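You operate a simulated robot arm through the tools that you are given. There is no shell and no other tool. Be economical: measure what you need, move in short steps, check, and stop when the job is done.

The job below is to be done with a simulated robot arm. You get a single attempt, and the scene is never put back.

TASK
Press the tab into the card tray with the hand valves.
Fine: wind the tray up to the stop with the hand knob, clamp it, run the press down and up, then unclamp.

Only the result counts: the job must be done as asked and must still hold three seconds after the hand-in. Knocking over, shifting, dropping, spilling or breaking anything else fails it.

THE ROBOT
A 7-joint arm with a two-finger parallel gripper on a trunk, on a base that drives. Base frame: it is fixed to the floor where the robot stands at the start and does not move with it; the origin is under the middle of the robot, x ahead of it, y to its left, z up. Units: m, degrees, N and s.
With the tool pointing down near the work surface it reaches from about 0.1 to 0.88 m from the robot's upright axis, wherever it stands. Its first joint turns from -166.0 to 166.0 degrees. Places, roughly: back guide lever [0.8, 0.2, 1]; belt hand knob [0.8, -0.1, 0.9]; bent blue tab [-1, 1.5, 0.75]; black stop lever [0.8, 0.2, 0.9]; blue card tray [-1, 1.75, 1]; blue clamp lever [0.8, 0.1, 0.9]; blue tab [-0.75, 1.5, 0.75]; blue tab (5x3x2 cm) [0.9, 0.3, 1]; blue tape roll [-1, 1.25, 0.75]; carriage lever [1.2, 0, 1.2]; clamp rod [1.2, 0.2, 1]; cream card tray [-1, 1, 1]; cream card tray (17x9x3 cm) [-0.9, 1.2, 1.1]; foot block knob [1.2, 0.1, 1.1]; front guide lever [0.8, -0.1, 1]; green press lever [0.8, 0.1, 0.9]. Payload 4.4 kg.
Tool frame: the origin (TCP) lies between the finger pads and is the grasp point; the fingertips stand 0.023 m ahead of it; z points along the fingers, y is the line along which they close. The gripper opens to 0.094 m. The fingers are 0.038 m wide and 0.01 m thick; the gripper's body (0.054 by 0.096 m) begins 0.039 m behind the TCP.
Orientation is that of the tool frame in the base frame, as [roll, pitch, yaw] about the fixed x, y, z axes, in that order (R = Rz(yaw) Ry(pitch) Rx(roll)). With the fingers straight down and closing along the base's y, the tool's x points along the base's -x, its y along +y and its z along -z.

THE INTERFACE
- The arm moves only by the tool nudge_tool. Its argument "deltas" is text: rows parted by semicolons, each of 7 numbers parted by spaces: the shift along the tool's x, y, z in m, then the turn, a rotation vector about the tool's x, y, z in degrees, then the opening, from 0 (shut) to 1 (fully open). In form: tx ty tz rx ry rz fingers; .... A call has 1 to 8 rows; each row is the pose to reach, as a shift and turn from the pose commanded when the call began, along the tool's axes at that moment. Each row takes 0.2 s and may step no farther than 0.05 m and 8.6 degrees from the row before; otherwise, or with a gripper value out of range, the whole call is refused. Where a pose cannot be reached the arm comes as near as it can. A force on the tool above 40 N (or 10 N above the force at the start of the call, whichever is more), or a blocked arm, ends the call early, and 0.2 s more pass. The fingers move at their own pace (about 0.108 m/s each) and stop on an object; they squeeze with about 35 N. The grip force told is the motor's: it shows also when the fingers shut on nothing. Time passes only in rows, and 0.2 s behind the last, so rows that repeat a pose let the fingers close. The reply holds the time, the measured pose of the TCP, the force on the tool along the base axes, the opening and the grip force, in the units named above and with some noise, with the torque about the TCP (base axes, N m) and any sound that the robot's microphone picked up.
- Cameras (640 x 400 px; columns grow to the right, rows downward): "scene" is now at [0.1909, 0.2244, 1.4653]; the picture's right is [-0.27, -0.96, 0.00], its down [-0.67, 0.19, -0.71] and it looks along [0.69, -0.20, -0.70] (base axes); focal length 248 px, centre (320, 200). "wrist" rides on the gripper at [0.086, 0.016, -0.074] in the tool frame; the picture's right is [-0.18, 0.98, 0.00], its down [-0.58, -0.11, -0.81] and it looks along [-0.79, -0.15, 0.59] (tool axes); focal length 243 px, centre (320, 200). There is no depth. A picture from a camera that has moved, and an enlarged one, comes with that camera's place and axes in the base frame and with its lens. The place of the scene camera against the robot may be out by one fixed shift of up to 0.025 m in any direction.
- capture(camera): a new picture of that camera. The clock stands still meanwhile.
- steer(legs): drives the robot by 1 to 6 legs, each [ahead, left, turn to the left] in m, m and degrees, along the robot's own axes; the way and the turn of a leg run together, so that a leg with both is an arc; at most 1.5 m and 180 degrees a leg. The arm and the cameras ride along, it lands a little off, and it stops where it bumps. It gives what a move gives.
- head_to(pan, tilt): turns the head with the scene camera to pan (to the left, within 120 degrees either way) and tilt (down, from -29 to 69), counted from straight ahead of the robot. It gives what a move gives.
- close_up(camera, box): a new picture of the part [left, top, right, bottom] of that camera's present view, enlarged. The clock stands still meanwhile.
- close_job(): hands the job in; it is judged then, once.

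Go step by step. Nothing tells you exact positions but the pictures and the camera data: compare them with the known pose of the tool, close in by small moves and look again before you grip or let go. The budget is 120 turns and 78 pictures, counting those below and the enlarged ones. Unless the task says otherwise, let go and move clear before handing in, and close with one line.

The tools are called after ">>>" as a command line: name --argument value ..., lists and objects as JSON in quotes. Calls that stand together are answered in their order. nudge_tool: Moves the arm, as the interface text tells. Its arguments: {"type":"object","properties":{"deltas":{"type":"string"}},"required":["deltas"]} The other tools are called the same way: steer (legs) drives the base; head_to (pan, tilt) turns the head that bears the scene camera; capture (camera) takes a picture; close_up (camera, box) takes an enlarged picture of a part of a camera's view; close_job () hands the job in.

At the start:

```text
t: 0.0
ee_pos: [0.6292, 0.0876, 1.097]
ee_rot: [180.0, 0.0, 180.0]
force: [-0.1, 0.0, -0.1]
wrist_torque: [-0.02, 0.02, -0.02]
grip_width: 0.0938
grasp_force: 0.1
robot x, y, heading: [-0.0014, -0.0024, 0.2]
head pan, tilt: [-15.9, 44.4]
```

scene: 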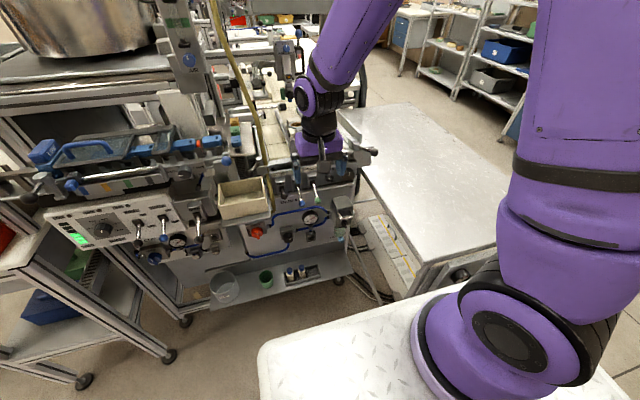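
wrist: 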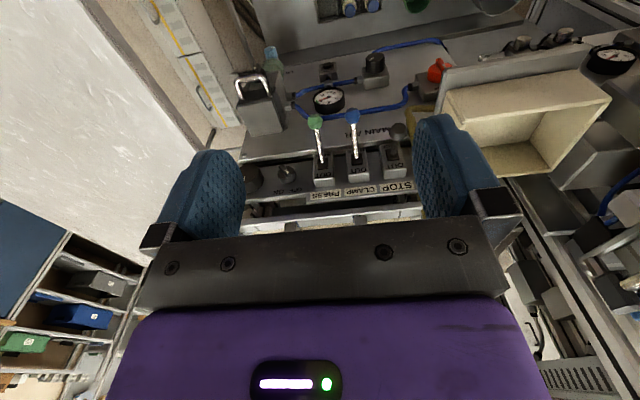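

I see a bench with a valve panel (green PRESS, blue CLAMP, black STOP levers) in front of the robot, under the gripper. I'll enlarge the views to read the panel and find the belt knob, tray and stop.

>>> close_up --camera "scene" --box '[180, 20, 400, 300]'

>>> close_up --camera "wrist" --box '[220, 60, 460, 230]'

```text
1.43 times, centred on (290, 160) of scene
camera zoom: at [0.1909, 0.2244, 1.4653], right [-0.27, -0.96, 0.0], down [-0.67, 0.19, -0.71], along [0.69, -0.2, -0.7], focal length 355 px, centre (363, 257)
```

zoom: 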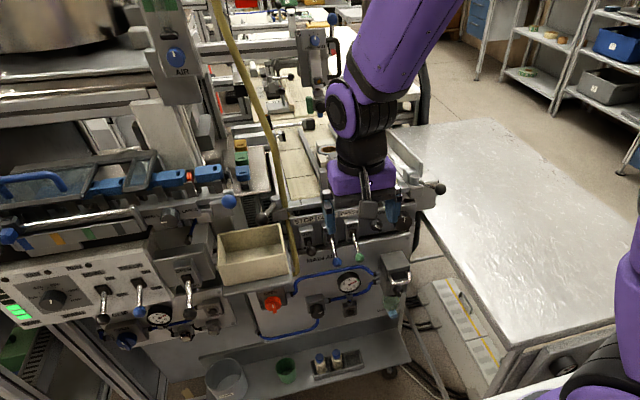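

```text
2.35 times, centred on (340, 145) of wrist
camera zoom: at [0.5424, 0.1031, 1.1712], right [0.18, 0.98, 0.0], down [0.58, -0.11, 0.81], along [0.79, -0.15, -0.59], focal length 571 px, centre (273, 329)
```

zoom: 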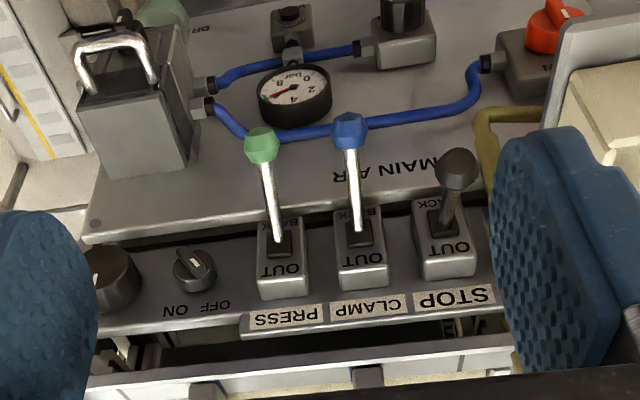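

The valves show STOP out, CLAMP and PRESS back. I'll pull the arm back and right to clear the view of the station.

>>> nudge_tool --deltas "0.04 -0.03 -0.01 0 0 0 0; 0.08 -0.06 -0.02 0 0 0 0; 0.12 -0.09 -0.02 0 0 0 0; 0.15 -0.12 -0.02 0 0 0 0; 0.18 -0.15 -0.02 0 0 0 0; 0.2 -0.19 -0.02 0 0 0 0; 0.2 -0.23 -0.02 0 0 0 0; 0.2 -0.27 -0.02 0 0 0 0"

>>> head_to --pan -10 --tilt 35

>>> capture --camera "scene"

```text
refused: row 1 steps farther than a row can; nothing moved
```

```text
t: 0.7
ee_pos: [0.6291, 0.087, 1.0962]
ee_rot: [180.0, 0.0, -179.9]
force: [0.2, 0.1, 0.3]
wrist_torque: [0.03, 0.01, -0.03]
grip_width: 0.0939
grasp_force: 0.0
robot x, y, heading: [0.0031, 0.0007, 0.1]
head pan, tilt: [-10.0, 35.0]
```

```text
73 pictures are left
camera scene: at [0.1989, 0.2315, 1.4791], right [-0.17, -0.98, 0.0], down [-0.57, 0.1, -0.82], along [0.81, -0.14, -0.57], focal length 248 px, centre (320, 200)
```

scene: 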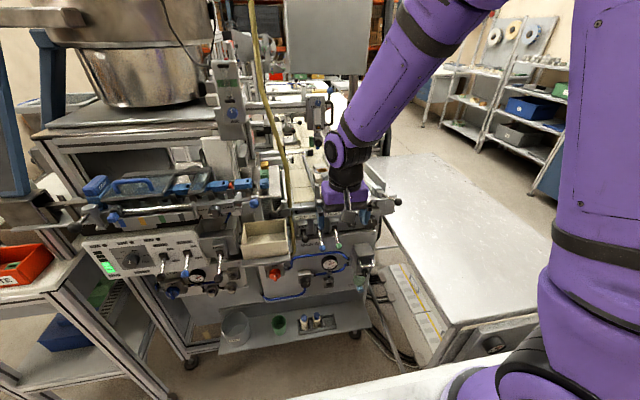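

>>> nudge_tool --deltas "0.03 -0.03 -0.01 0 0 0 0; 0.06 -0.06 -0.02 0 0 0 0; 0.09 -0.09 -0.02 0 0 0 0; 0.12 -0.12 -0.02 0 0 0 0; 0.15 -0.15 -0.02 0 0 0 0; 0.18 -0.18 -0.02 0 0 0 0; 0.2 -0.22 -0.02 0 0 0 0; 0.2 -0.26 -0.02 0 0 0 0"

>>> close_up --camera "scene" --box '[180, 60, 420, 210]'

>>> close_up --camera "scene" --box '[240, 180, 420, 300]'

```text
t: 2.5
ee_pos: [0.4823, -0.1992, 1.1543]
ee_rot: [180.0, 0.0, -179.9]
force: [0.8, 0.5, 0.1]
wrist_torque: [-0.04, -0.03, 0.01]
grip_width: 0.0001
grasp_force: 35.3
out of reach, approached as far as the arm can: row 4, 5, 6, 7, 8
robot x, y, heading: [0.0033, 0.0003, 0.0]
head pan, tilt: [-10.0, 35.0]
```

```text
2.67 times, centred on (300, 135) of scene
camera zoom: at [0.1989, 0.2321, 1.4791], right [-0.17, -0.98, 0.0], down [-0.56, 0.1, -0.82], along [0.81, -0.14, -0.57], focal length 662 px, centre (373, 373)
```

zoom: 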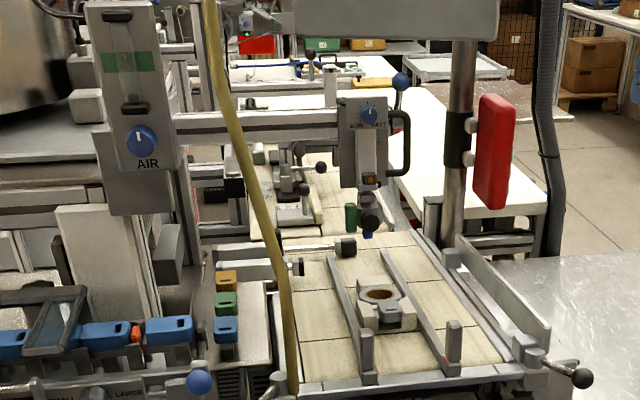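

```text
3.33 times, centred on (330, 240) of scene
camera zoom: at [0.1989, 0.2321, 1.4791], right [-0.17, -0.98, 0.0], down [-0.56, 0.1, -0.82], along [0.81, -0.14, -0.57], focal length 828 px, centre (287, 67)
```

zoom: 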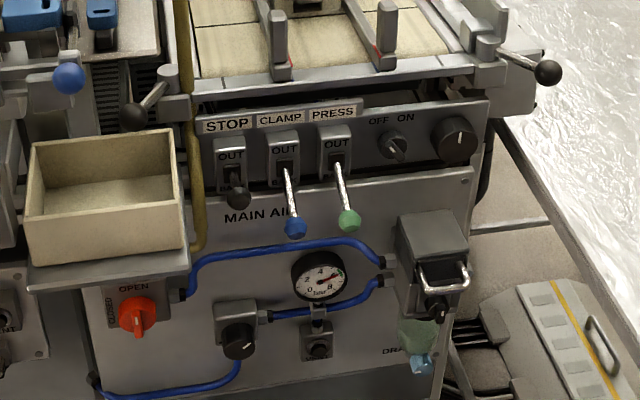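

The belt station has no tray I can recognise yet; the list says a cream card tray stands behind-left of me and a blue tab at about [0.9, 0.3, 1]. I'll look both ways.

>>> close_up --camera "scene" --box '[60, 150, 300, 300]'

>>> close_up --camera "scene" --box '[270, 90, 390, 210]'

>>> head_to --pan 120 --tilt 20

>>> capture --camera "scene"

```text
2.67 times, centred on (180, 225) of scene
camera zoom: at [0.1989, 0.2321, 1.4791], right [-0.17, -0.98, 0.0], down [-0.56, 0.1, -0.82], along [0.81, -0.14, -0.57], focal length 662 px, centre (693, 133)
```

zoom: 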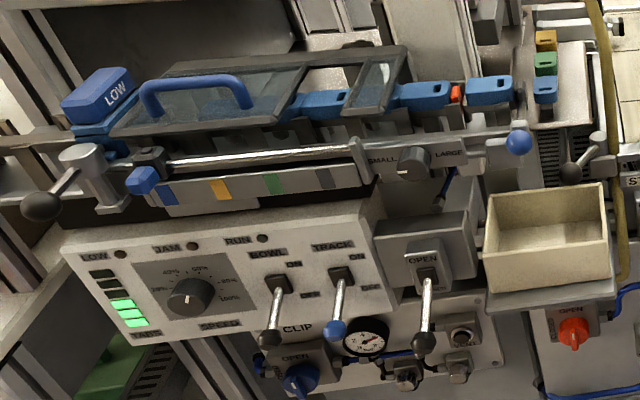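

```text
3.33 times, centred on (330, 150) of scene
camera zoom: at [0.1989, 0.2321, 1.4791], right [-0.17, -0.98, 0.0], down [-0.56, 0.1, -0.82], along [0.81, -0.14, -0.57], focal length 828 px, centre (287, 367)
```

zoom: 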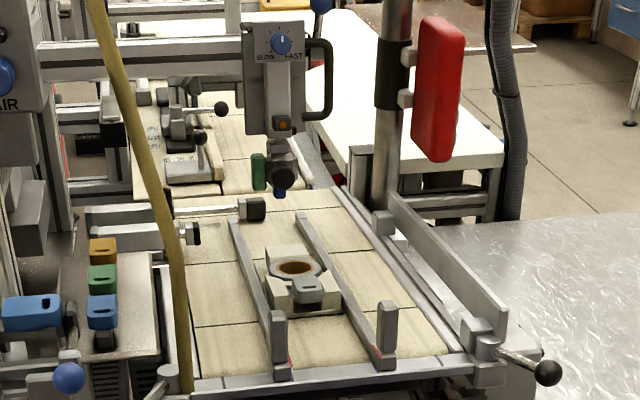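

```text
t: 4.6
ee_pos: [0.4814, -0.1988, 1.1545]
ee_rot: [-180.0, 0.0, 180.0]
force: [-0.3, 0.3, 0.7]
wrist_torque: [0.05, 0.01, 0.0]
grip_width: 0.0001
grasp_force: 34.7
robot x, y, heading: [-0.0013, -0.0028, 0.0]
head pan, tilt: [120.0, 20.0]
```

```text
68 pictures are left
camera scene: at [0.0657, 0.3274, 1.503], right [0.87, 0.5, 0.0], down [0.17, -0.3, -0.94], along [-0.47, 0.81, -0.34], focal length 248 px, centre (320, 200)
```

scene: 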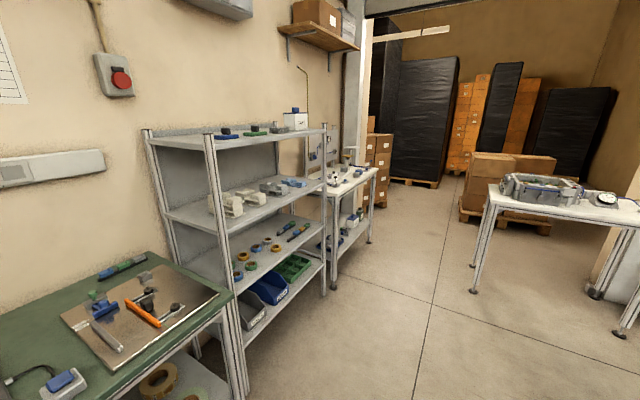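

The shelf behind has cream trays on it. I'll enlarge that.

>>> close_up --camera "scene" --box '[130, 90, 350, 240]'

>>> close_up --camera "scene" --box '[200, 160, 320, 240]'

```text
2.67 times, centred on (240, 165) of scene
camera zoom: at [0.0657, 0.3274, 1.503], right [0.87, 0.5, 0.0], down [0.17, -0.3, -0.94], along [-0.47, 0.81, -0.34], focal length 662 px, centre (533, 293)
```

zoom: 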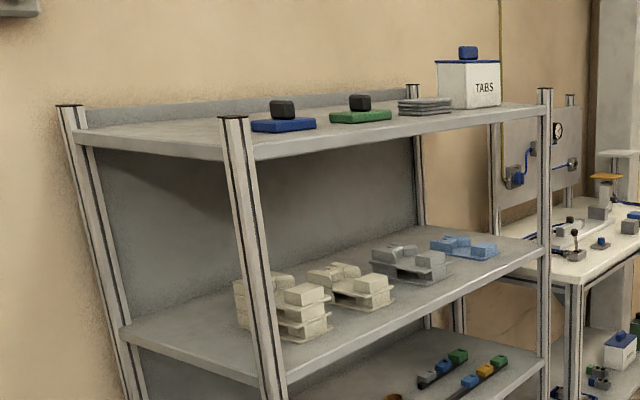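

```text
5.00 times, centred on (260, 200) of scene
camera zoom: at [0.0657, 0.3274, 1.503], right [0.87, 0.5, 0.0], down [0.17, -0.3, -0.94], along [-0.47, 0.81, -0.34], focal length 1242 px, centre (620, 200)
```

zoom: 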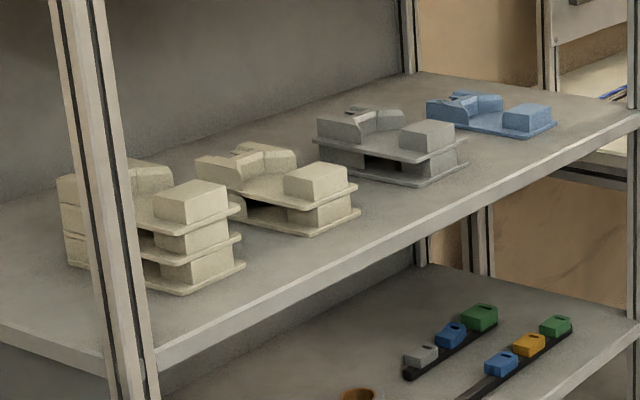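

I need a close look at the object between the belt guides; it may be a tray already loaded. Turning the head back.

>>> head_to --pan -8 --tilt 28

>>> capture --camera "scene"

```text
t: 6.7
ee_pos: [0.4833, -0.1981, 1.1544]
ee_rot: [-180.0, 0.1, 180.0]
force: [-0.5, 0.3, -1.0]
wrist_torque: [-0.01, -0.01, -0.01]
grip_width: 0.0
grasp_force: 35.3
robot x, y, heading: [-0.0012, -0.0017, 0.0]
head pan, tilt: [-8.0, 28.0]
```

```text
65 pictures are left
camera scene: at [0.2025, 0.2341, 1.4902], right [-0.14, -0.99, 0.0], down [-0.47, 0.07, -0.88], along [0.87, -0.12, -0.47], focal length 248 px, centre (320, 200)
```

scene: 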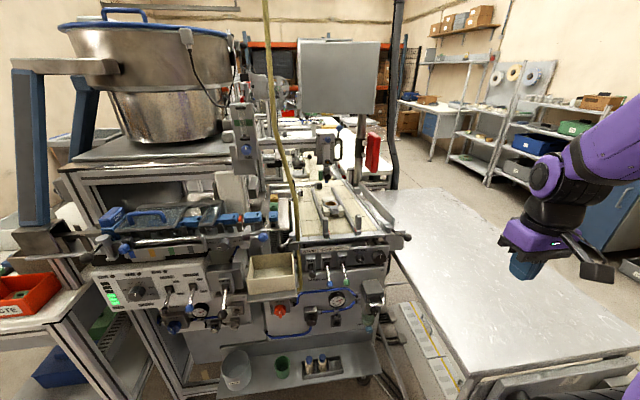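

>>> close_up --camera "scene" --box '[290, 170, 400, 245]'

>>> close_up --camera "scene" --box '[260, 130, 370, 205]'

```text
5.33 times, centred on (345, 208) of scene
camera zoom: at [0.2025, 0.2341, 1.4902], right [-0.14, -0.99, 0.0], down [-0.47, 0.07, -0.88], along [0.87, -0.12, -0.47], focal length 1325 px, centre (187, 160)
```

zoom: 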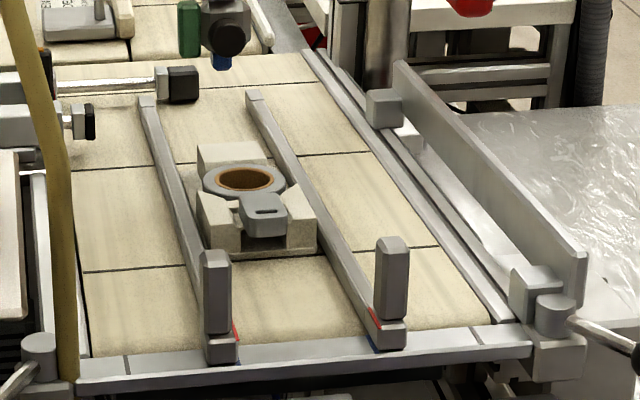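

```text
5.33 times, centred on (315, 168) of scene
camera zoom: at [0.2025, 0.2341, 1.4902], right [-0.14, -0.99, 0.0], down [-0.47, 0.07, -0.88], along [0.87, -0.12, -0.47], focal length 1325 px, centre (347, 373)
```

zoom: 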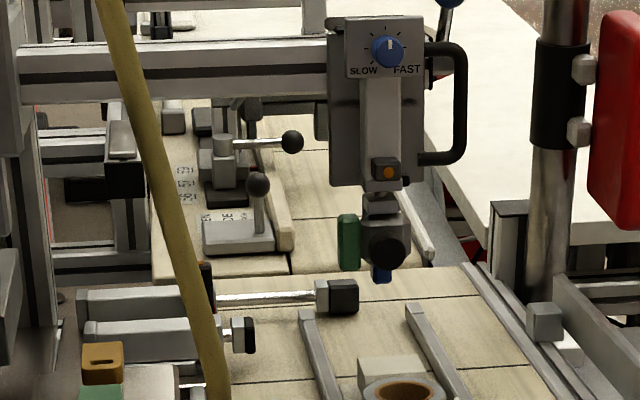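

The tray is already on the belt with a tape roll and grey tab laid in, upstream of the stop rod, which is out. I'll open the hand and swing it to point forward, toward the panel knob.

>>> nudge_tool --deltas "-0.01 0.01 0 0 -8 0 0.5; -0.03 0.03 0.01 0 -16 0 0.5; -0.05 0.05 0.02 0 -24 0 0.5; -0.06 0.07 0.03 0 -32 0 0.5; -0.07 0.09 0.05 0 -40 0 0.5; -0.08 0.11 0.07 0 -48 0 0.5; -0.08 0.13 0.09 0 -56 0 0.5; -0.08 0.15 0.11 0 -64 0 0.5"

>>> capture --camera "wrist"

>>> capture --camera "scene"

```text
t: 8.7
ee_pos: [0.7336, -0.043, 1.1196]
ee_rot: [137.1, 65.5, 137.9]
force: [0.2, -0.6, -0.6]
wrist_torque: [-0.03, 0.01, 0.03]
grip_width: 0.047
grasp_force: 0.1
out of reach, approached as far as the arm can: row 1, 2, 3, 4, 5, 6, 7, 8
robot x, y, heading: [-0.0012, -0.002, 0.3]
head pan, tilt: [-8.0, 28.0]
stopped in row 8: the arm was blocked; the commanded pose is now the measured one
```

```text
62 pictures are left
camera wrist: at [0.6365, -0.0086, 1.0693], right [0.09, 0.89, 0.44], down [-0.59, -0.31, 0.74], along [0.8, -0.33, 0.5], focal length 243 px, centre (320, 200)
```

wrist: 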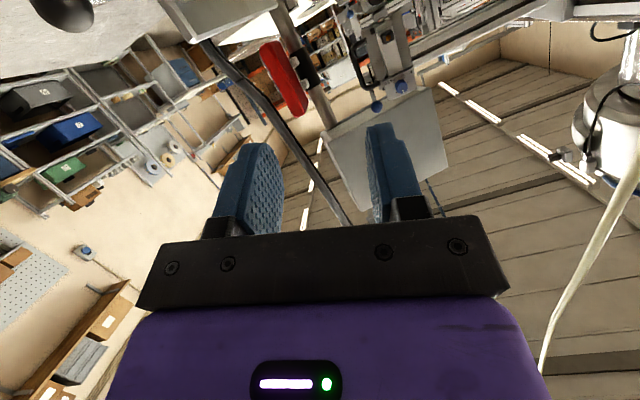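

```text
61 pictures are left
camera scene: at [0.2024, 0.2334, 1.4902], right [-0.14, -0.99, 0.0], down [-0.46, 0.07, -0.88], along [0.87, -0.12, -0.47], focal length 248 px, centre (320, 200)
```

scene: 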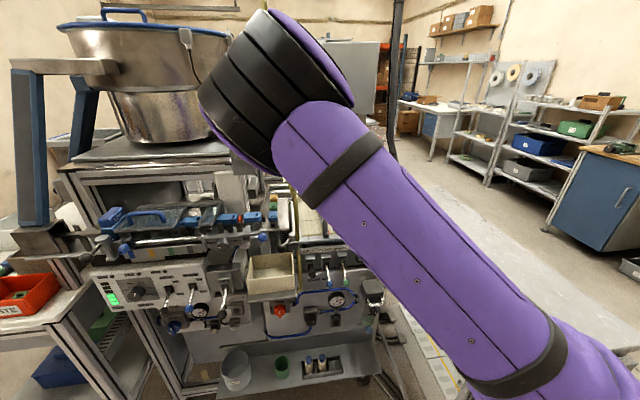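

The hand now points nearly forward, but the arm is too folded for this height. I'll back the base 0.2 m to give it room, then straighten and lower the hand.

>>> steer --legs '[[-0.2, 0, 0]]'

>>> nudge_tool --deltas "0.02 0 0 0 -3 -3 0.5; 0.04 0 0 0 -6 -6 0.5; 0.06 0 0 0 -9 -9 0.5; 0.08 0 0 0 -12 -12 0.5; 0.1 0 0 0 -14 -16 0.5; 0.12 0 0 0 -14 -16 0.5"

>>> capture --camera "scene"

>>> capture --camera "wrist"

```text
t: 10.3
ee_pos: [0.5333, -0.0401, 1.1195]
ee_rot: [137.2, 65.7, 138.5]
force: [-0.1, -0.5, -0.1]
wrist_torque: [-0.03, -0.01, 0.0]
grip_width: 0.047
grasp_force: 0.0
robot x, y, heading: [-0.1984, -0.002, 0.1]
head pan, tilt: [-8.0, 28.0]
```

```text
t: 11.7
ee_pos: [0.5092, 0.0708, 1.128]
ee_rot: [135.1, 82.0, 135.0]
force: [-0.6, -0.7, 1.4]
wrist_torque: [0.01, 0.08, 0.02]
grip_width: 0.0469
grasp_force: 0.1
out of reach, approached as far as the arm can: row 1, 2, 3, 4, 5, 6
robot x, y, heading: [-0.1995, -0.0038, 0.2]
head pan, tilt: [-8.0, 28.0]
```

```text
60 pictures are left
camera scene: at [-0.0014, 0.2362, 1.4903], right [-0.14, -0.99, 0.0], down [-0.46, 0.06, -0.88], along [0.88, -0.12, -0.47], focal length 248 px, centre (320, 200)
```

scene: 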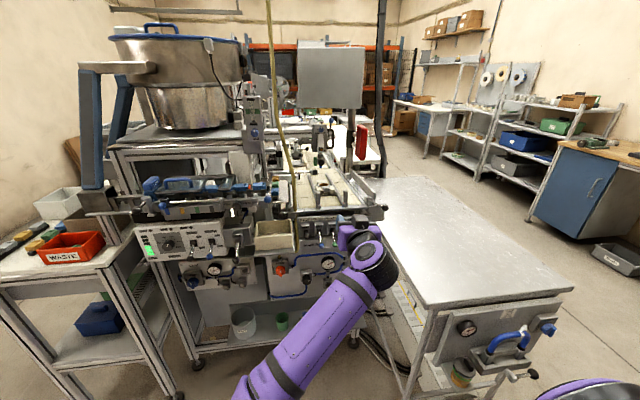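

```text
59 pictures are left
camera wrist: at [0.4272, 0.0945, 1.051], right [0.03, 0.96, 0.28], down [-0.75, -0.17, 0.64], along [0.67, -0.22, 0.71], focal length 243 px, centre (320, 200)
```

wrist: 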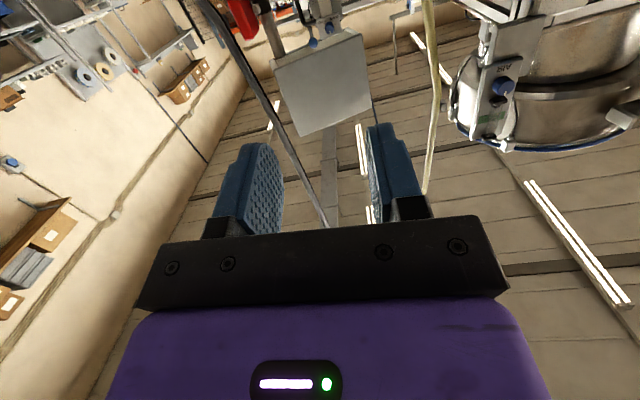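

The hand is now within about 6° of straight forward. I'll ease it down, forward and right toward a spot in front of the knob and see whether the arm can follow.

>>> nudge_tool --deltas "0.02 -0.01 0.02 0 0 0 0.5; 0.04 -0.03 0.04 0 0 0 0.5; 0.06 -0.05 0.05 0 0 0 0.5; 0.08 -0.07 0.06 0 0 0 0.5; 0.1 -0.09 0.07 0 0 0 0.5; 0.12 -0.1 0.08 0 0 0 0.5; 0.14 -0.1 0.08 0 0 0 0.5; 0.15 -0.1 0.08 0 0 0 0.5"

>>> capture --camera "scene"

```text
t: 13.7
ee_pos: [0.5671, 0.08, 1.0994]
ee_rot: [148.6, 78.9, 149.0]
force: [0.4, -0.5, -0.7]
wrist_torque: [-0.07, -0.02, 0.0]
grip_width: 0.0471
grasp_force: 0.0
out of reach, approached as far as the arm can: row 1, 2, 3, 4, 5, 6, 7, 8
robot x, y, heading: [-0.2044, 0.0001, -0.1]
head pan, tilt: [-8.0, 28.0]
stopped in row 8: the arm was blocked; the commanded pose is now the measured one
```

```text
58 pictures are left
camera scene: at [0.0004, 0.2354, 1.4902], right [-0.14, -0.99, 0.0], down [-0.46, 0.06, -0.88], along [0.88, -0.12, -0.47], focal length 248 px, centre (320, 200)
```

scene: 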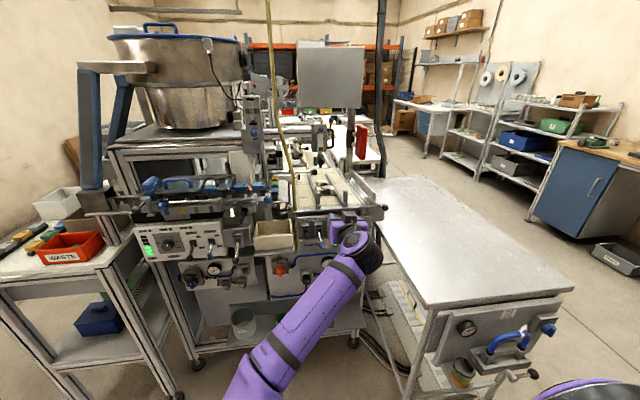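

The arm has fallen into an awkward elbow-left posture. I'll lift, tip the hand back downward, and re-approach with the arm stretched.

>>> nudge_tool --deltas "-0.02 0 0 0 8 0 0.5; -0.05 -0.01 0 0 16 0 0.5; -0.08 -0.02 0.01 0 24 0 0.5; -0.1 -0.03 0.02 0 32 0 0.5; -0.12 -0.04 0.02 0 40 0 0.5; -0.13 -0.05 0.03 0 48 0 0.5; -0.14 -0.06 0.03 0 56 0 0.5; -0.15 -0.07 0.03 0 64 0 0.5"

>>> capture --camera "scene"

```text
t: 15.5
ee_pos: [0.6236, -0.004, 1.2324]
ee_rot: [174.6, 16.0, 178.5]
force: [0.6, 0.1, -0.3]
wrist_torque: [-0.05, -0.01, -0.02]
grip_width: 0.047
grasp_force: 0.1
robot x, y, heading: [-0.1977, 0.003, -0.0]
head pan, tilt: [-8.0, 28.0]
```

```text
57 pictures are left
camera scene: at [0.0027, 0.2345, 1.4901], right [-0.14, -0.99, 0.0], down [-0.47, 0.06, -0.88], along [0.87, -0.12, -0.47], focal length 248 px, centre (320, 200)
```

scene: 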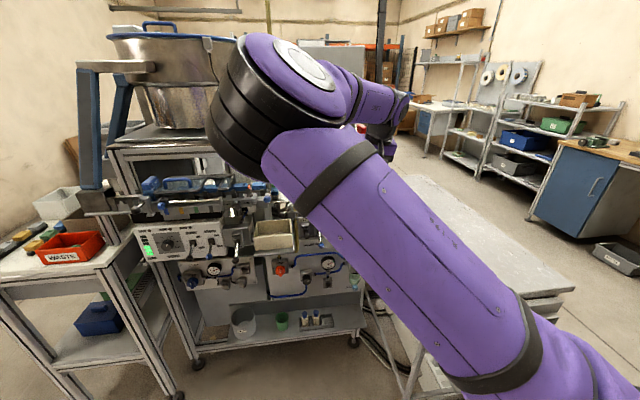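

Elbow-up posture regained. I'll back the base 0.1 m more so the arm is stretched, then pitch the hand forward gradually.

>>> steer --legs '[[-0.1, 0, 0]]'

>>> nudge_tool --deltas "-0.02 0 0.015 0 -8 0 0.5; -0.035 0 0.03 0 -16 0 0.5; -0.05 -0.01 0.045 0 -24 0 0.5; -0.06 -0.01 0.06 0 -32 0 0.5; -0.068 -0.02 0.08 0 -40 0 0.5; -0.068 -0.02 0.095 0 -48 0 0.5; -0.068 -0.03 0.11 0 -56 0 0.5; -0.068 -0.03 0.124 0 -64 0 0.5"

>>> capture --camera "scene"

```text
t: 16.7
ee_pos: [0.5601, -0.0053, 1.231]
ee_rot: [174.5, 16.1, 178.3]
force: [0.4, 0.8, -0.5]
wrist_torque: [0.02, -0.01, 0.01]
grip_width: 0.0472
grasp_force: 0.1
robot x, y, heading: [-0.2623, -0.0008, -0.0]
head pan, tilt: [-8.0, 28.0]
stopped in leg 1: the robot was blocked; the commanded pose is now the measured one
```

```text
t: 18.5
ee_pos: [0.6596, -0.0281, 1.1332]
ee_rot: [159.2, 75.3, 159.7]
force: [-0.1, 0.0, -1.9]
wrist_torque: [-0.03, -0.05, -0.05]
grip_width: 0.0467
grasp_force: 0.1
out of reach, approached as far as the arm can: row 8
robot x, y, heading: [-0.2613, 0.0002, 0.0]
head pan, tilt: [-8.0, 28.0]
```

```text
56 pictures are left
camera scene: at [-0.059, 0.2339, 1.49], right [-0.14, -0.99, 0.0], down [-0.47, 0.07, -0.88], along [0.87, -0.12, -0.47], focal length 248 px, centre (320, 200)
```

scene: 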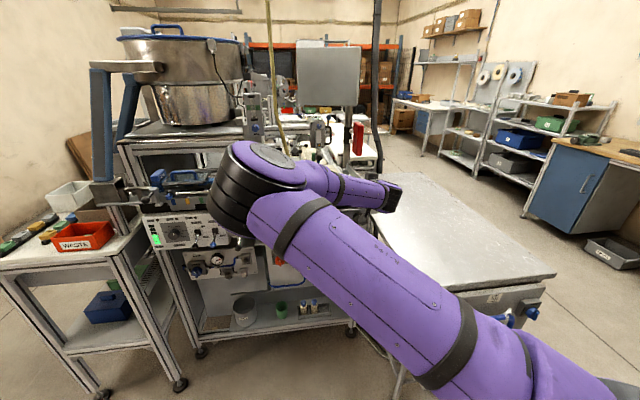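

The hand is now 72° tilted and reachable here. I'll lower straight down in front of the panel to knob height.

>>> nudge_tool --deltas "0.025 0 0.003 0 0 0 0.5; 0.05 0 0.008 0 0 0 0.5; 0.075 0 0.012 0 0 0 0.5; 0.1 0 0.017 0 0 0 0.5; 0.125 0 0.022 0 0 0 0.5; 0.14 0 0.025 0 0 0 0.5"

>>> capture --camera "scene"

>>> capture --camera "wrist"

```text
t: 19.9
ee_pos: [0.6604, 0.0199, 1.0369]
ee_rot: [164.1, 73.0, 162.4]
force: [0.4, 0.5, 0.8]
wrist_torque: [0.02, -0.01, 0.0]
grip_width: 0.0469
grasp_force: 0.1
out of reach, approached as far as the arm can: row 2, 3, 4, 5, 6
robot x, y, heading: [-0.263, -0.0015, -0.2]
head pan, tilt: [-8.0, 28.0]
```

```text
55 pictures are left
camera scene: at [-0.0595, 0.2336, 1.4901], right [-0.14, -0.99, 0.0], down [-0.47, 0.07, -0.88], along [0.87, -0.12, -0.47], focal length 248 px, centre (320, 200)
```

scene: 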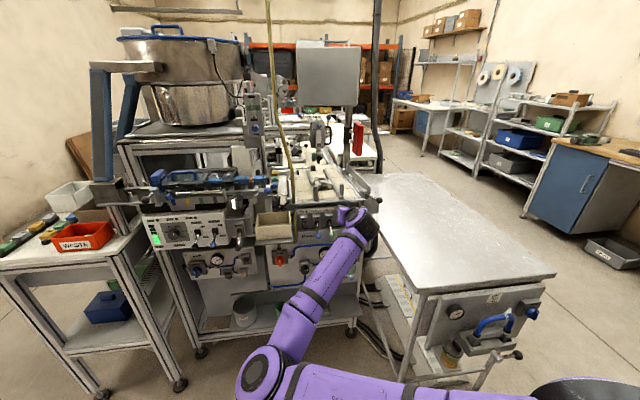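

```text
54 pictures are left
camera wrist: at [0.5647, 0.0447, 0.9772], right [0.09, 0.96, 0.25], down [-0.62, -0.15, 0.77], along [0.78, -0.23, 0.58], focal length 243 px, centre (320, 200)
```

wrist: 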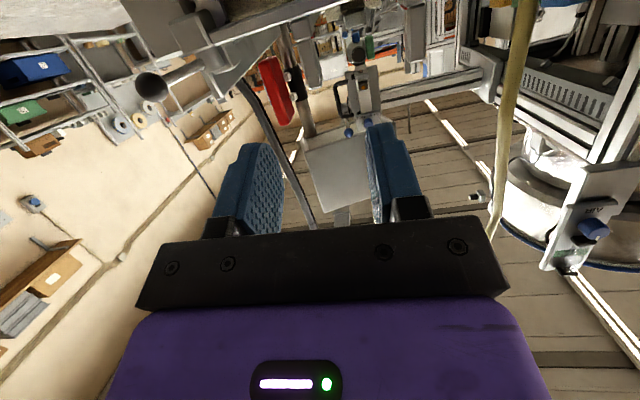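

Full horizontal makes the elbow drop, so I'll work with a smaller tilt and elbow up. First I return to a mild tilt, back from the panel, to measure the knob and levers with the wrist camera.

>>> nudge_tool --deltas "0 0 -0.02 0 8 0 0.5; 0 0 -0.04 0 16 0 0.5; 0 0 -0.06 0 24 0 0.5; 0 -0.01 -0.08 0 32 0 0.5; 0.01 -0.02 -0.1 0 40 0 0.5; 0.02 -0.03 -0.11 0 48 0 0.5; 0.02 -0.04 -0.11 0 56 0 0.5; 0.02 -0.04 -0.11 0 58 0 0.5"

>>> capture --camera "wrist"

>>> capture --camera "scene"

```text
t: 21.7
ee_pos: [0.5448, -0.0149, 1.045]
ee_rot: [175.2, 15.5, 176.4]
force: [0.0, 0.7, -0.7]
wrist_torque: [-0.04, 0.0, -0.02]
grip_width: 0.047
grasp_force: 0.0
robot x, y, heading: [-0.2627, 0.0004, 0.3]
head pan, tilt: [-8.0, 28.0]
```

```text
53 pictures are left
camera wrist: at [0.4433, 0.001, 1.0953], right [0.22, 0.97, 0.13], down [0.34, -0.2, 0.92], along [0.92, -0.16, -0.37], focal length 243 px, centre (320, 200)
```

wrist: 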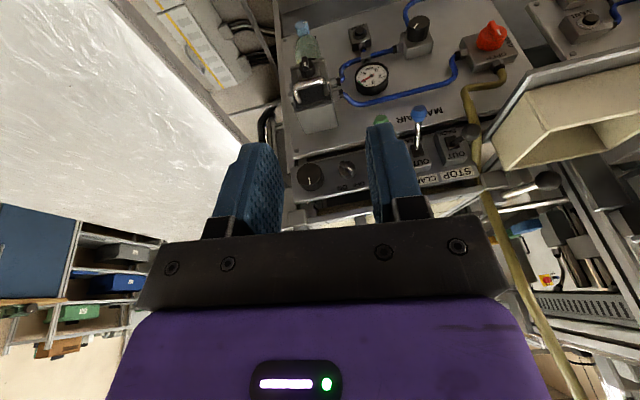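

```text
52 pictures are left
camera scene: at [-0.0594, 0.2337, 1.4901], right [-0.14, -0.99, 0.0], down [-0.47, 0.07, -0.88], along [0.87, -0.12, -0.47], focal length 248 px, centre (320, 200)
```

scene: 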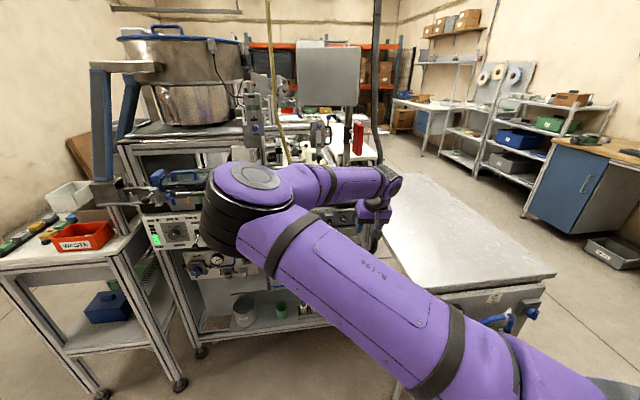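

From two wrist views I place the blue tip at (0.75, 0.107, 0.875), green tip (0.757, 0.055, 0.867), and knob at about (0.82, −0.075, 0.90). I'll drive up 0.13 m and tilt the hand to about 50° with the fingers closing squarely along y.

>>> steer --legs '[[0.13, 0, 0]]'

>>> nudge_tool --deltas "0 -0.01 0.01 0.8 -7 -0.7 0.8; 0 -0.02 0.02 1.5 -14 -1.4 0.8; 0.01 -0.03 0.03 2.3 -21 -2.1 0.8; 0.015 -0.045 0.04 3 -28 -2.8 0.8; 0.016 -0.06 0.05 3.8 -34 -3.4 0.8; 0.016 -0.06 0.058 3.8 -34 -3.4 0.8"

>>> capture --camera "wrist"

>>> capture --camera "scene"

```text
t: 22.9
ee_pos: [0.6754, -0.0137, 1.0459]
ee_rot: [175.3, 15.6, 176.3]
force: [-0.8, -0.1, 1.0]
wrist_torque: [-0.01, -0.01, -0.01]
grip_width: 0.0473
grasp_force: 0.1
robot x, y, heading: [-0.132, -0.0013, 0.3]
head pan, tilt: [-8.0, 28.0]
```

```text
t: 24.3
ee_pos: [0.6734, -0.0689, 0.9809]
ee_rot: [-179.4, 49.7, 179.0]
force: [0.3, 0.7, 0.2]
wrist_torque: [0.0, 0.01, 0.0]
grip_width: 0.0753
grasp_force: 0.1
robot x, y, heading: [-0.1313, -0.0027, 0.1]
head pan, tilt: [-8.0, 28.0]
```

```text
51 pictures are left
camera wrist: at [0.561, -0.0498, 0.9627], right [0.14, 0.98, 0.13], down [-0.24, -0.1, 0.97], along [0.96, -0.17, 0.22], focal length 243 px, centre (320, 200)
```

wrist: 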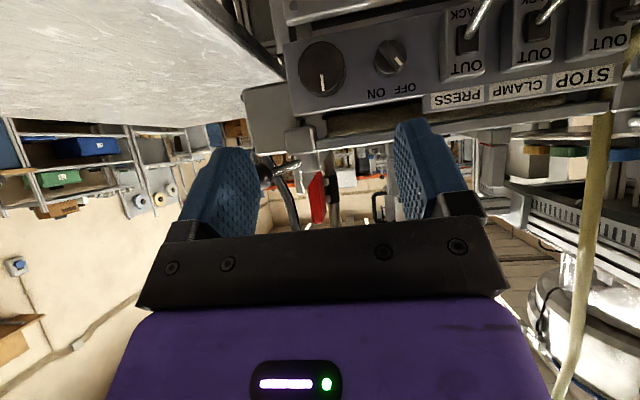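

```text
50 pictures are left
camera scene: at [0.0698, 0.2341, 1.4902], right [-0.14, -0.99, 0.0], down [-0.47, 0.06, -0.88], along [0.87, -0.12, -0.47], focal length 248 px, centre (320, 200)
```

scene: 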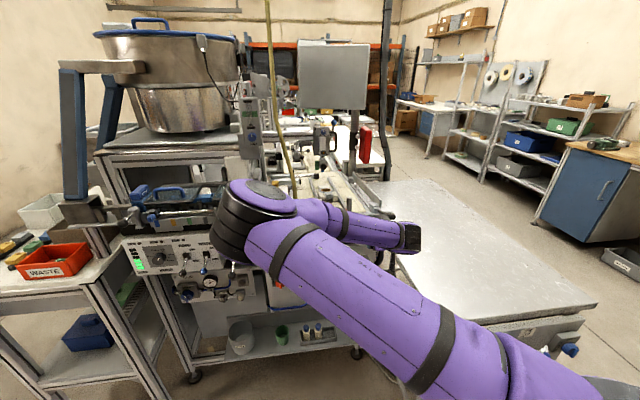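

The knob is clearly seen now: centre about y −0.076, z 0.888, front face near x 0.825, 4.8 cm wide. I'll descend to just in front of it with a slightly larger tilt.

>>> nudge_tool --deltas "0.005 -0.003 0.025 0 -5 0 0.8; 0.01 -0.005 0.05 0 -10 0 0.8; 0.015 -0.007 0.08 0 -10 0 0.8; 0.0225 -0.007 0.105 0 -10 0 0.8; 0.0225 -0.007 0.117 0 -10 0 0.8"

>>> capture --camera "wrist"

>>> close_up --camera "scene" --box '[300, 140, 460, 240]'

```text
t: 25.5
ee_pos: [0.7467, -0.0389, 0.9072]
ee_rot: [-179.3, 59.4, 179.4]
force: [0.1, 0.8, 0.7]
wrist_torque: [-0.01, -0.02, -0.03]
grip_width: 0.0752
grasp_force: 0.0
out of reach, approached as far as the arm can: row 3, 4, 5
robot x, y, heading: [-0.1299, -0.0018, 0.2]
head pan, tilt: [-8.0, 28.0]
```

```text
49 pictures are left
camera wrist: at [0.6392, -0.0205, 0.8716], right [0.11, 0.98, 0.15], down [-0.4, -0.1, 0.91], along [0.91, -0.16, 0.38], focal length 243 px, centre (320, 200)
```

wrist: 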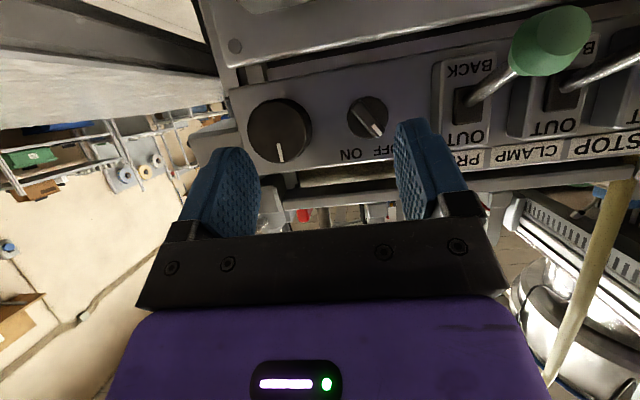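

```text
4.00 times, centred on (380, 190) of scene
camera zoom: at [0.0699, 0.2343, 1.4901], right [-0.14, -0.99, 0.0], down [-0.47, 0.06, -0.88], along [0.87, -0.12, -0.47], focal length 994 px, centre (80, 240)
```

zoom: 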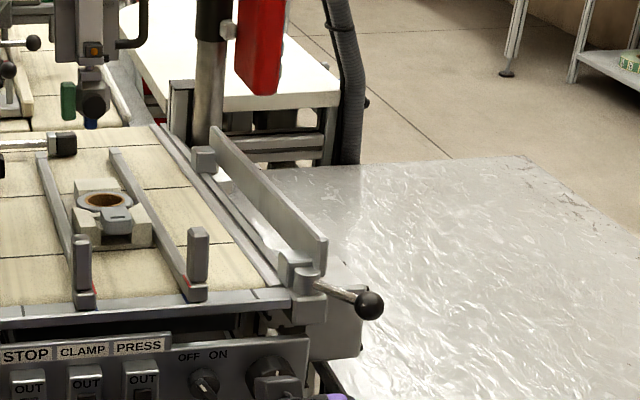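

The knob front centre triangulates to (0.832, −0.077, 0.888). The larger tilt hit the wrist limit, so I'll ease to about 46°.

>>> nudge_tool --deltas "0 0 -0.01 0 5 0 0.8; 0 0 -0.01 0 10 0 0.8; 0 0 0 0 14 0 0.8; 0 0 0 0 14 0 0.8"

```text
t: 26.5
ee_pos: [0.7454, -0.0375, 0.9086]
ee_rot: [-179.4, 45.7, 178.8]
force: [-0.6, -0.5, 1.0]
wrist_torque: [-0.02, 0.0, 0.0]
grip_width: 0.0752
grasp_force: 0.0
robot x, y, heading: [-0.1315, -0.0014, -0.0]
head pan, tilt: [-8.0, 28.0]
```

Now shift right and down to line up with the knob axis.

>>> nudge_tool --deltas "0.002 -0.02 0.01 0 0 0 0.8; 0.004 -0.0395 0.025 0 0 0 0.8"

>>> capture --camera "wrist"

```text
t: 27.1
ee_pos: [0.7584, -0.0762, 0.8882]
ee_rot: [-179.4, 45.7, 178.9]
force: [0.1, -0.6, -0.5]
wrist_torque: [0.01, 0.03, -0.01]
grip_width: 0.075
grasp_force: 0.2
robot x, y, heading: [-0.1324, 0.0027, 0.3]
head pan, tilt: [-8.0, 28.0]
```

```text
47 pictures are left
camera wrist: at [0.6462, -0.0577, 0.8785], right [0.15, 0.98, 0.13], down [-0.17, -0.1, 0.98], along [0.97, -0.17, 0.15], focal length 243 px, centre (320, 200)
```

wrist: 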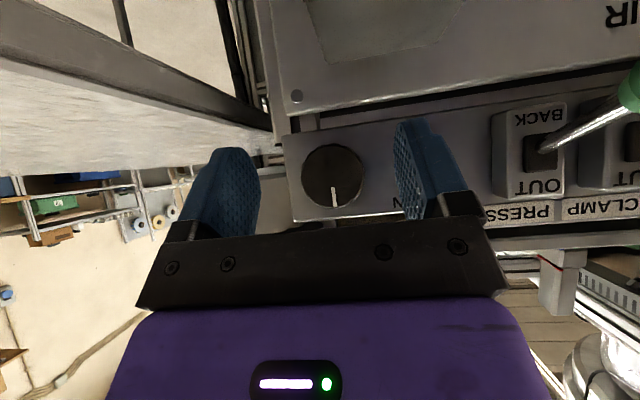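

Aligned with the knob. I'll narrow the opening, advance 5.8 cm over it and close.

>>> nudge_tool --deltas "0 0 0 0 0 0 0.65; -0.014 0 0.0143 0 0 0 0.65; -0.027 0 0.0277 0 0 0 0.65; -0.037 0 0.038 0 0 0 0.65; -0.0405 0 0.0415 0 0 0 0.65; -0.0405 0 0.0415 0 0 0 0; -0.0405 0 0.0415 0 0 0 0"

>>> capture --camera "wrist"

```text
t: 28.7
ee_pos: [0.8146, -0.0778, 0.8871]
ee_rot: [-179.5, 45.6, 179.0]
force: [-26.5, 18.7, 0.7]
wrist_torque: [-0.06, 0.48, 1.85]
grip_width: 0.048
grasp_force: 45.3
robot x, y, heading: [-0.1315, -0.0025, -0.1]
head pan, tilt: [-8.0, 28.0]
```

```text
46 pictures are left
camera wrist: at [0.7024, -0.0588, 0.8778], right [0.15, 0.98, 0.13], down [-0.17, -0.1, 0.98], along [0.97, -0.17, 0.15], focal length 243 px, centre (320, 200)
```

wrist: 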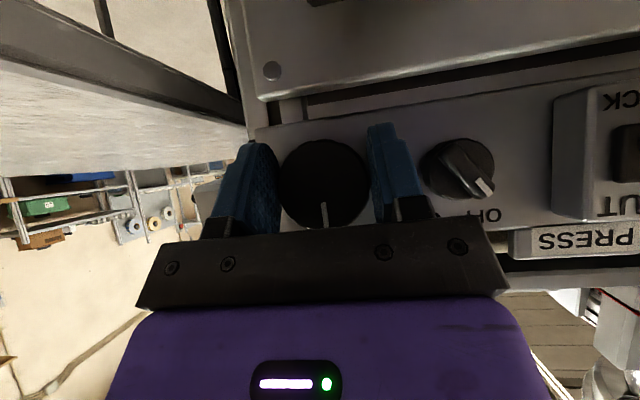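

Gripped at 48 mm, pressing the panel slightly. I'll ease off a few mm and turn the knob about its axis by some 40° clockwise, watching the tray.

>>> nudge_tool --deltas "0.0025 0.001 -0.0025 0 0 0 0; 0.0025 0.001 -0.0025 -5.5 0 5.6 0; 0.0025 0.001 -0.0025 -11 0 11.3 0; 0.0025 0.001 -0.0025 -16.5 0 16.9 0; 0.0025 0.001 -0.0025 -22 0 22.6 0; 0.0025 0.001 -0.0025 -27.5 0 28.2 0"

>>> close_up --camera "scene" --box '[300, 140, 460, 240]'

>>> capture --camera "wrist"

```text
t: 30.1
ee_pos: [0.8161, -0.0763, 0.8889]
ee_rot: [130.7, 33.9, 145.7]
force: [25.7, 25.4, 0.4]
wrist_torque: [-0.06, -0.44, 0.79]
grip_width: 0.0482
grasp_force: 44.8
robot x, y, heading: [-0.1322, 0.0011, 0.2]
head pan, tilt: [-8.0, 28.0]
```

```text
4.00 times, centred on (380, 190) of scene
camera zoom: at [0.0707, 0.2353, 1.4899], right [-0.14, -0.99, 0.0], down [-0.47, 0.06, -0.88], along [0.87, -0.12, -0.47], focal length 994 px, centre (80, 240)
```

zoom: 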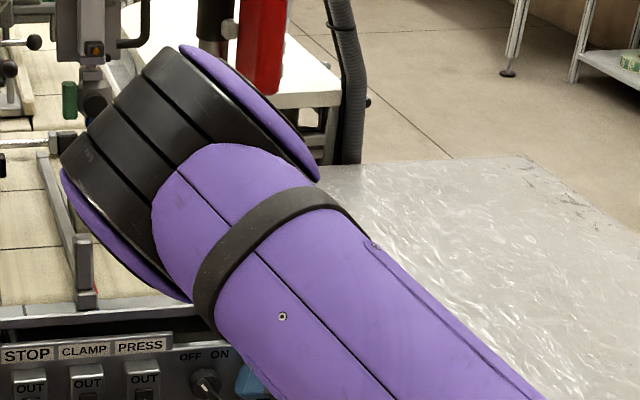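

```text
44 pictures are left
camera wrist: at [0.7018, -0.0545, 0.8912], right [0.14, 0.68, 0.72], down [-0.19, -0.7, 0.69], along [0.97, -0.24, 0.03], focal length 243 px, centre (320, 200)
```

wrist: 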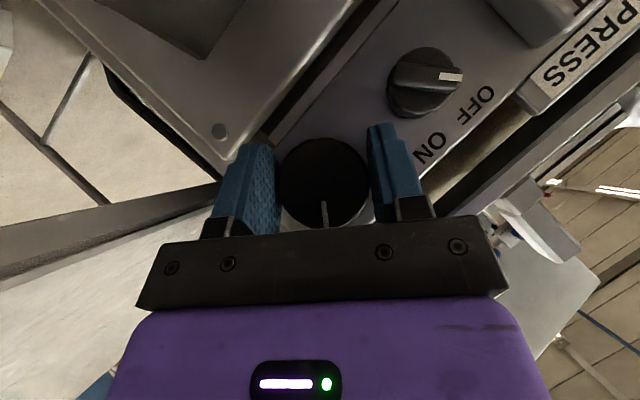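

The knob turned with the hand (tick mark stays in line). The arm hides the tray, so I'll release, swing back to neutral and check which way the tray moved.

>>> nudge_tool --deltas "0 0 0 0 0 0 0.65; 0 0 0 0 0 0 0.65; 0 0 0 5.5 0 -5.6 0.65; 0 0 0 11 0 -11.3 0.65; 0 0 0 16.5 0 -16.9 0.65; 0 0 0 22 0 -22.6 0.65; 0 0 0 27.5 0 -28.2 0.65"

>>> close_up --camera "scene" --box '[300, 140, 460, 240]'

```text
t: 31.7
ee_pos: [0.8125, -0.079, 0.8878]
ee_rot: [-179.3, 45.7, 178.9]
force: [-0.4, -0.9, -0.1]
wrist_torque: [0.01, -0.06, 0.03]
grip_width: 0.0608
grasp_force: 0.0
robot x, y, heading: [-0.1341, -0.0022, 0.3]
head pan, tilt: [-8.0, 28.0]
```

```text
4.00 times, centred on (380, 190) of scene
camera zoom: at [0.07, 0.2337, 1.4902], right [-0.14, -0.99, 0.0], down [-0.47, 0.06, -0.88], along [0.87, -0.12, -0.47], focal length 994 px, centre (80, 240)
```

zoom: 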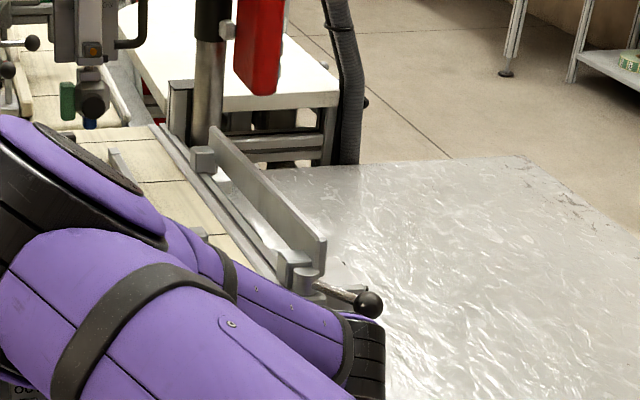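

Still hidden; I'll swing on to −40° (the next grip's starting side) and look.

>>> nudge_tool --deltas "0 0 0 5.5 0 -5.6 0.65; 0 0 0 11 0 -11.3 0.65; 0 0 0 16.5 0 -16.9 0.65; 0 0 0 22 0 -22.6 0.65; 0 0 0 27.5 0 -28.2 0.65"

>>> capture --camera "scene"

```text
t: 32.9
ee_pos: [0.8142, -0.0788, 0.8872]
ee_rot: [-129.9, 33.3, -148.2]
force: [-0.2, 0.0, -0.4]
wrist_torque: [0.05, -0.02, 0.02]
grip_width: 0.061
grasp_force: 0.0
robot x, y, heading: [-0.1332, -0.0016, 0.2]
head pan, tilt: [-8.0, 28.0]
```

```text
42 pictures are left
camera scene: at [0.0698, 0.234, 1.4902], right [-0.14, -0.99, 0.0], down [-0.47, 0.06, -0.88], along [0.87, -0.12, -0.47], focal length 248 px, centre (320, 200)
```

scene: 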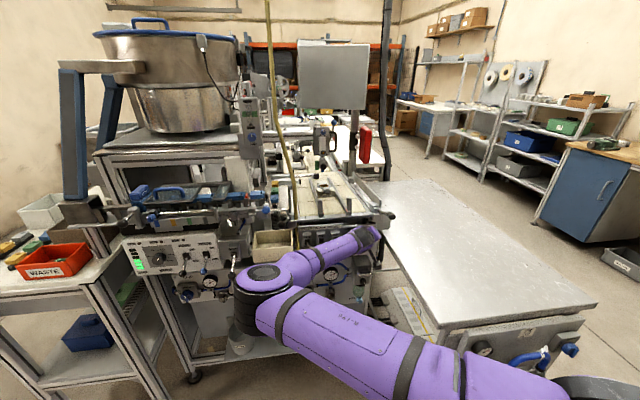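

>>> close_up --camera "scene" --box '[270, 140, 400, 225]'

```text
4.71 times, centred on (335, 182) of scene
camera zoom: at [0.0698, 0.234, 1.4902], right [-0.14, -0.99, 0.0], down [-0.47, 0.06, -0.88], along [0.87, -0.12, -0.47], focal length 1169 px, centre (249, 282)
```

zoom: 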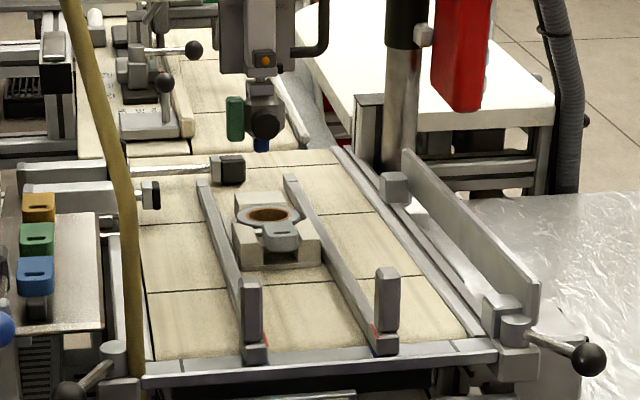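

The tray moved about 4 cm toward the stop for 40° clockwise, so direction is right, with roughly 8–10 cm to go. I'll grip here at −40° and turn 56°.

>>> nudge_tool --deltas "0 0 0 0 0 0 0; 0 0 0 -5.5 0 5.6 0; 0 0 0 -11 0 11.3 0; 0 0 0 -16.5 0 16.9 0; 0 0 0 -22 0 22.6 0; 0 0 0 -27.5 0 28.2 0; 0 0 0 -33 0 33.8 0; 0 0 0 -38.5 0 39.5 0"

```text
t: 34.7
ee_pos: [0.8136, -0.0762, 0.889]
ee_rot: [158.3, 43.5, 163.3]
force: [0.5, 10.7, 0.0]
wrist_torque: [-0.02, 0.77, 1.36]
grip_width: 0.0479
grasp_force: 44.7
robot x, y, heading: [-0.1295, 0.0003, 0.2]
head pan, tilt: [-8.0, 28.0]
```

No stall felt yet. I'll continue 22° more while watching the torque.

>>> nudge_tool --deltas "0 0 0 -5.5 0 5.6 0; 0 0 0 -11 0 11.3 0; 0 0 0 -15.2 0 15.6 0"

```text
t: 35.5
ee_pos: [0.8134, -0.0748, 0.8879]
ee_rot: [132.5, 34.7, 146.8]
force: [1.9, 26.8, 8.6]
wrist_torque: [-0.04, 0.26, 1.4]
grip_width: 0.048
grasp_force: 45.2
robot x, y, heading: [-0.1316, -0.0051, 0.1]
head pan, tilt: [-8.0, 28.0]
```

Now release and swing back to −40° to look at the tray.

>>> nudge_tool --deltas "0 0 0 0 0 0 0.65; 0 0 0 5.5 0 -5.6 0.65; 0 0 0 11 0 -11.3 0.65; 0 0 0 16.5 0 -16.9 0.65; 0 0 0 22 0 -22.6 0.65; 0 0 0 27.5 0 -28.2 0.65; 0 0 0 33 0 -33.8 0.65; 0 0 0 38.5 0 -39.5 0.65"

>>> nudge_tool --deltas "0 0 0 5.5 0 -5.6 0.65; 0 0 0 11 0 -11.3 0.65; 0 0 0 15 0 -15.4 0.65"

>>> close_up --camera "scene" --box '[270, 140, 400, 225]'

```text
t: 37.3
ee_pos: [0.8134, -0.0803, 0.8877]
ee_rot: [-155.1, 42.9, -164.0]
force: [-0.5, -0.4, 0.0]
wrist_torque: [0.0, 0.02, 0.01]
grip_width: 0.0611
grasp_force: 0.0
robot x, y, heading: [-0.1335, -0.0031, 0.4]
head pan, tilt: [-8.0, 28.0]
```

```text
t: 38.1
ee_pos: [0.8141, -0.0787, 0.8884]
ee_rot: [-130.2, 33.6, -148.4]
force: [-0.3, -0.5, -0.1]
wrist_torque: [0.0, 0.0, 0.04]
grip_width: 0.0613
grasp_force: 0.2
robot x, y, heading: [-0.1316, -0.0018, 0.2]
head pan, tilt: [-8.0, 28.0]
```

```text
4.71 times, centred on (335, 182) of scene
camera zoom: at [0.0699, 0.234, 1.4902], right [-0.14, -0.99, 0.0], down [-0.47, 0.06, -0.88], along [0.87, -0.12, -0.47], focal length 1169 px, centre (249, 282)
```

zoom: 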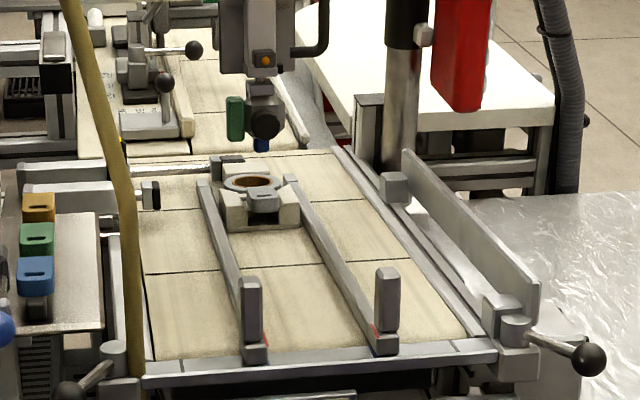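

The tray has advanced to around the stop. I'll zoom in to see whether it actually touches.

>>> close_up --camera "scene" --box '[285, 155, 350, 198]'

```text
9.30 times, centred on (318, 176) of scene
camera zoom: at [0.0699, 0.234, 1.4902], right [-0.14, -0.99, 0.0], down [-0.47, 0.06, -0.88], along [0.87, -0.12, -0.47], focal length 2311 px, centre (343, 419)
```

zoom: 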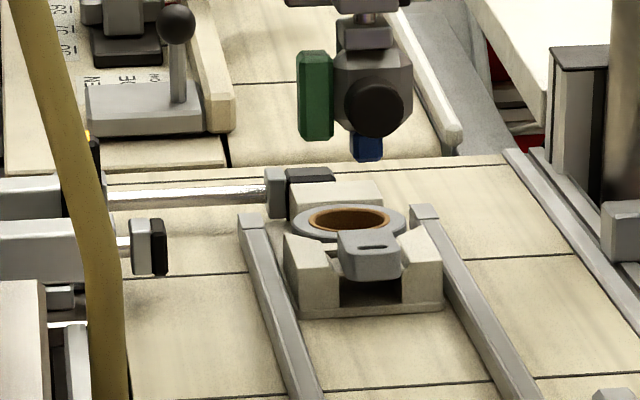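

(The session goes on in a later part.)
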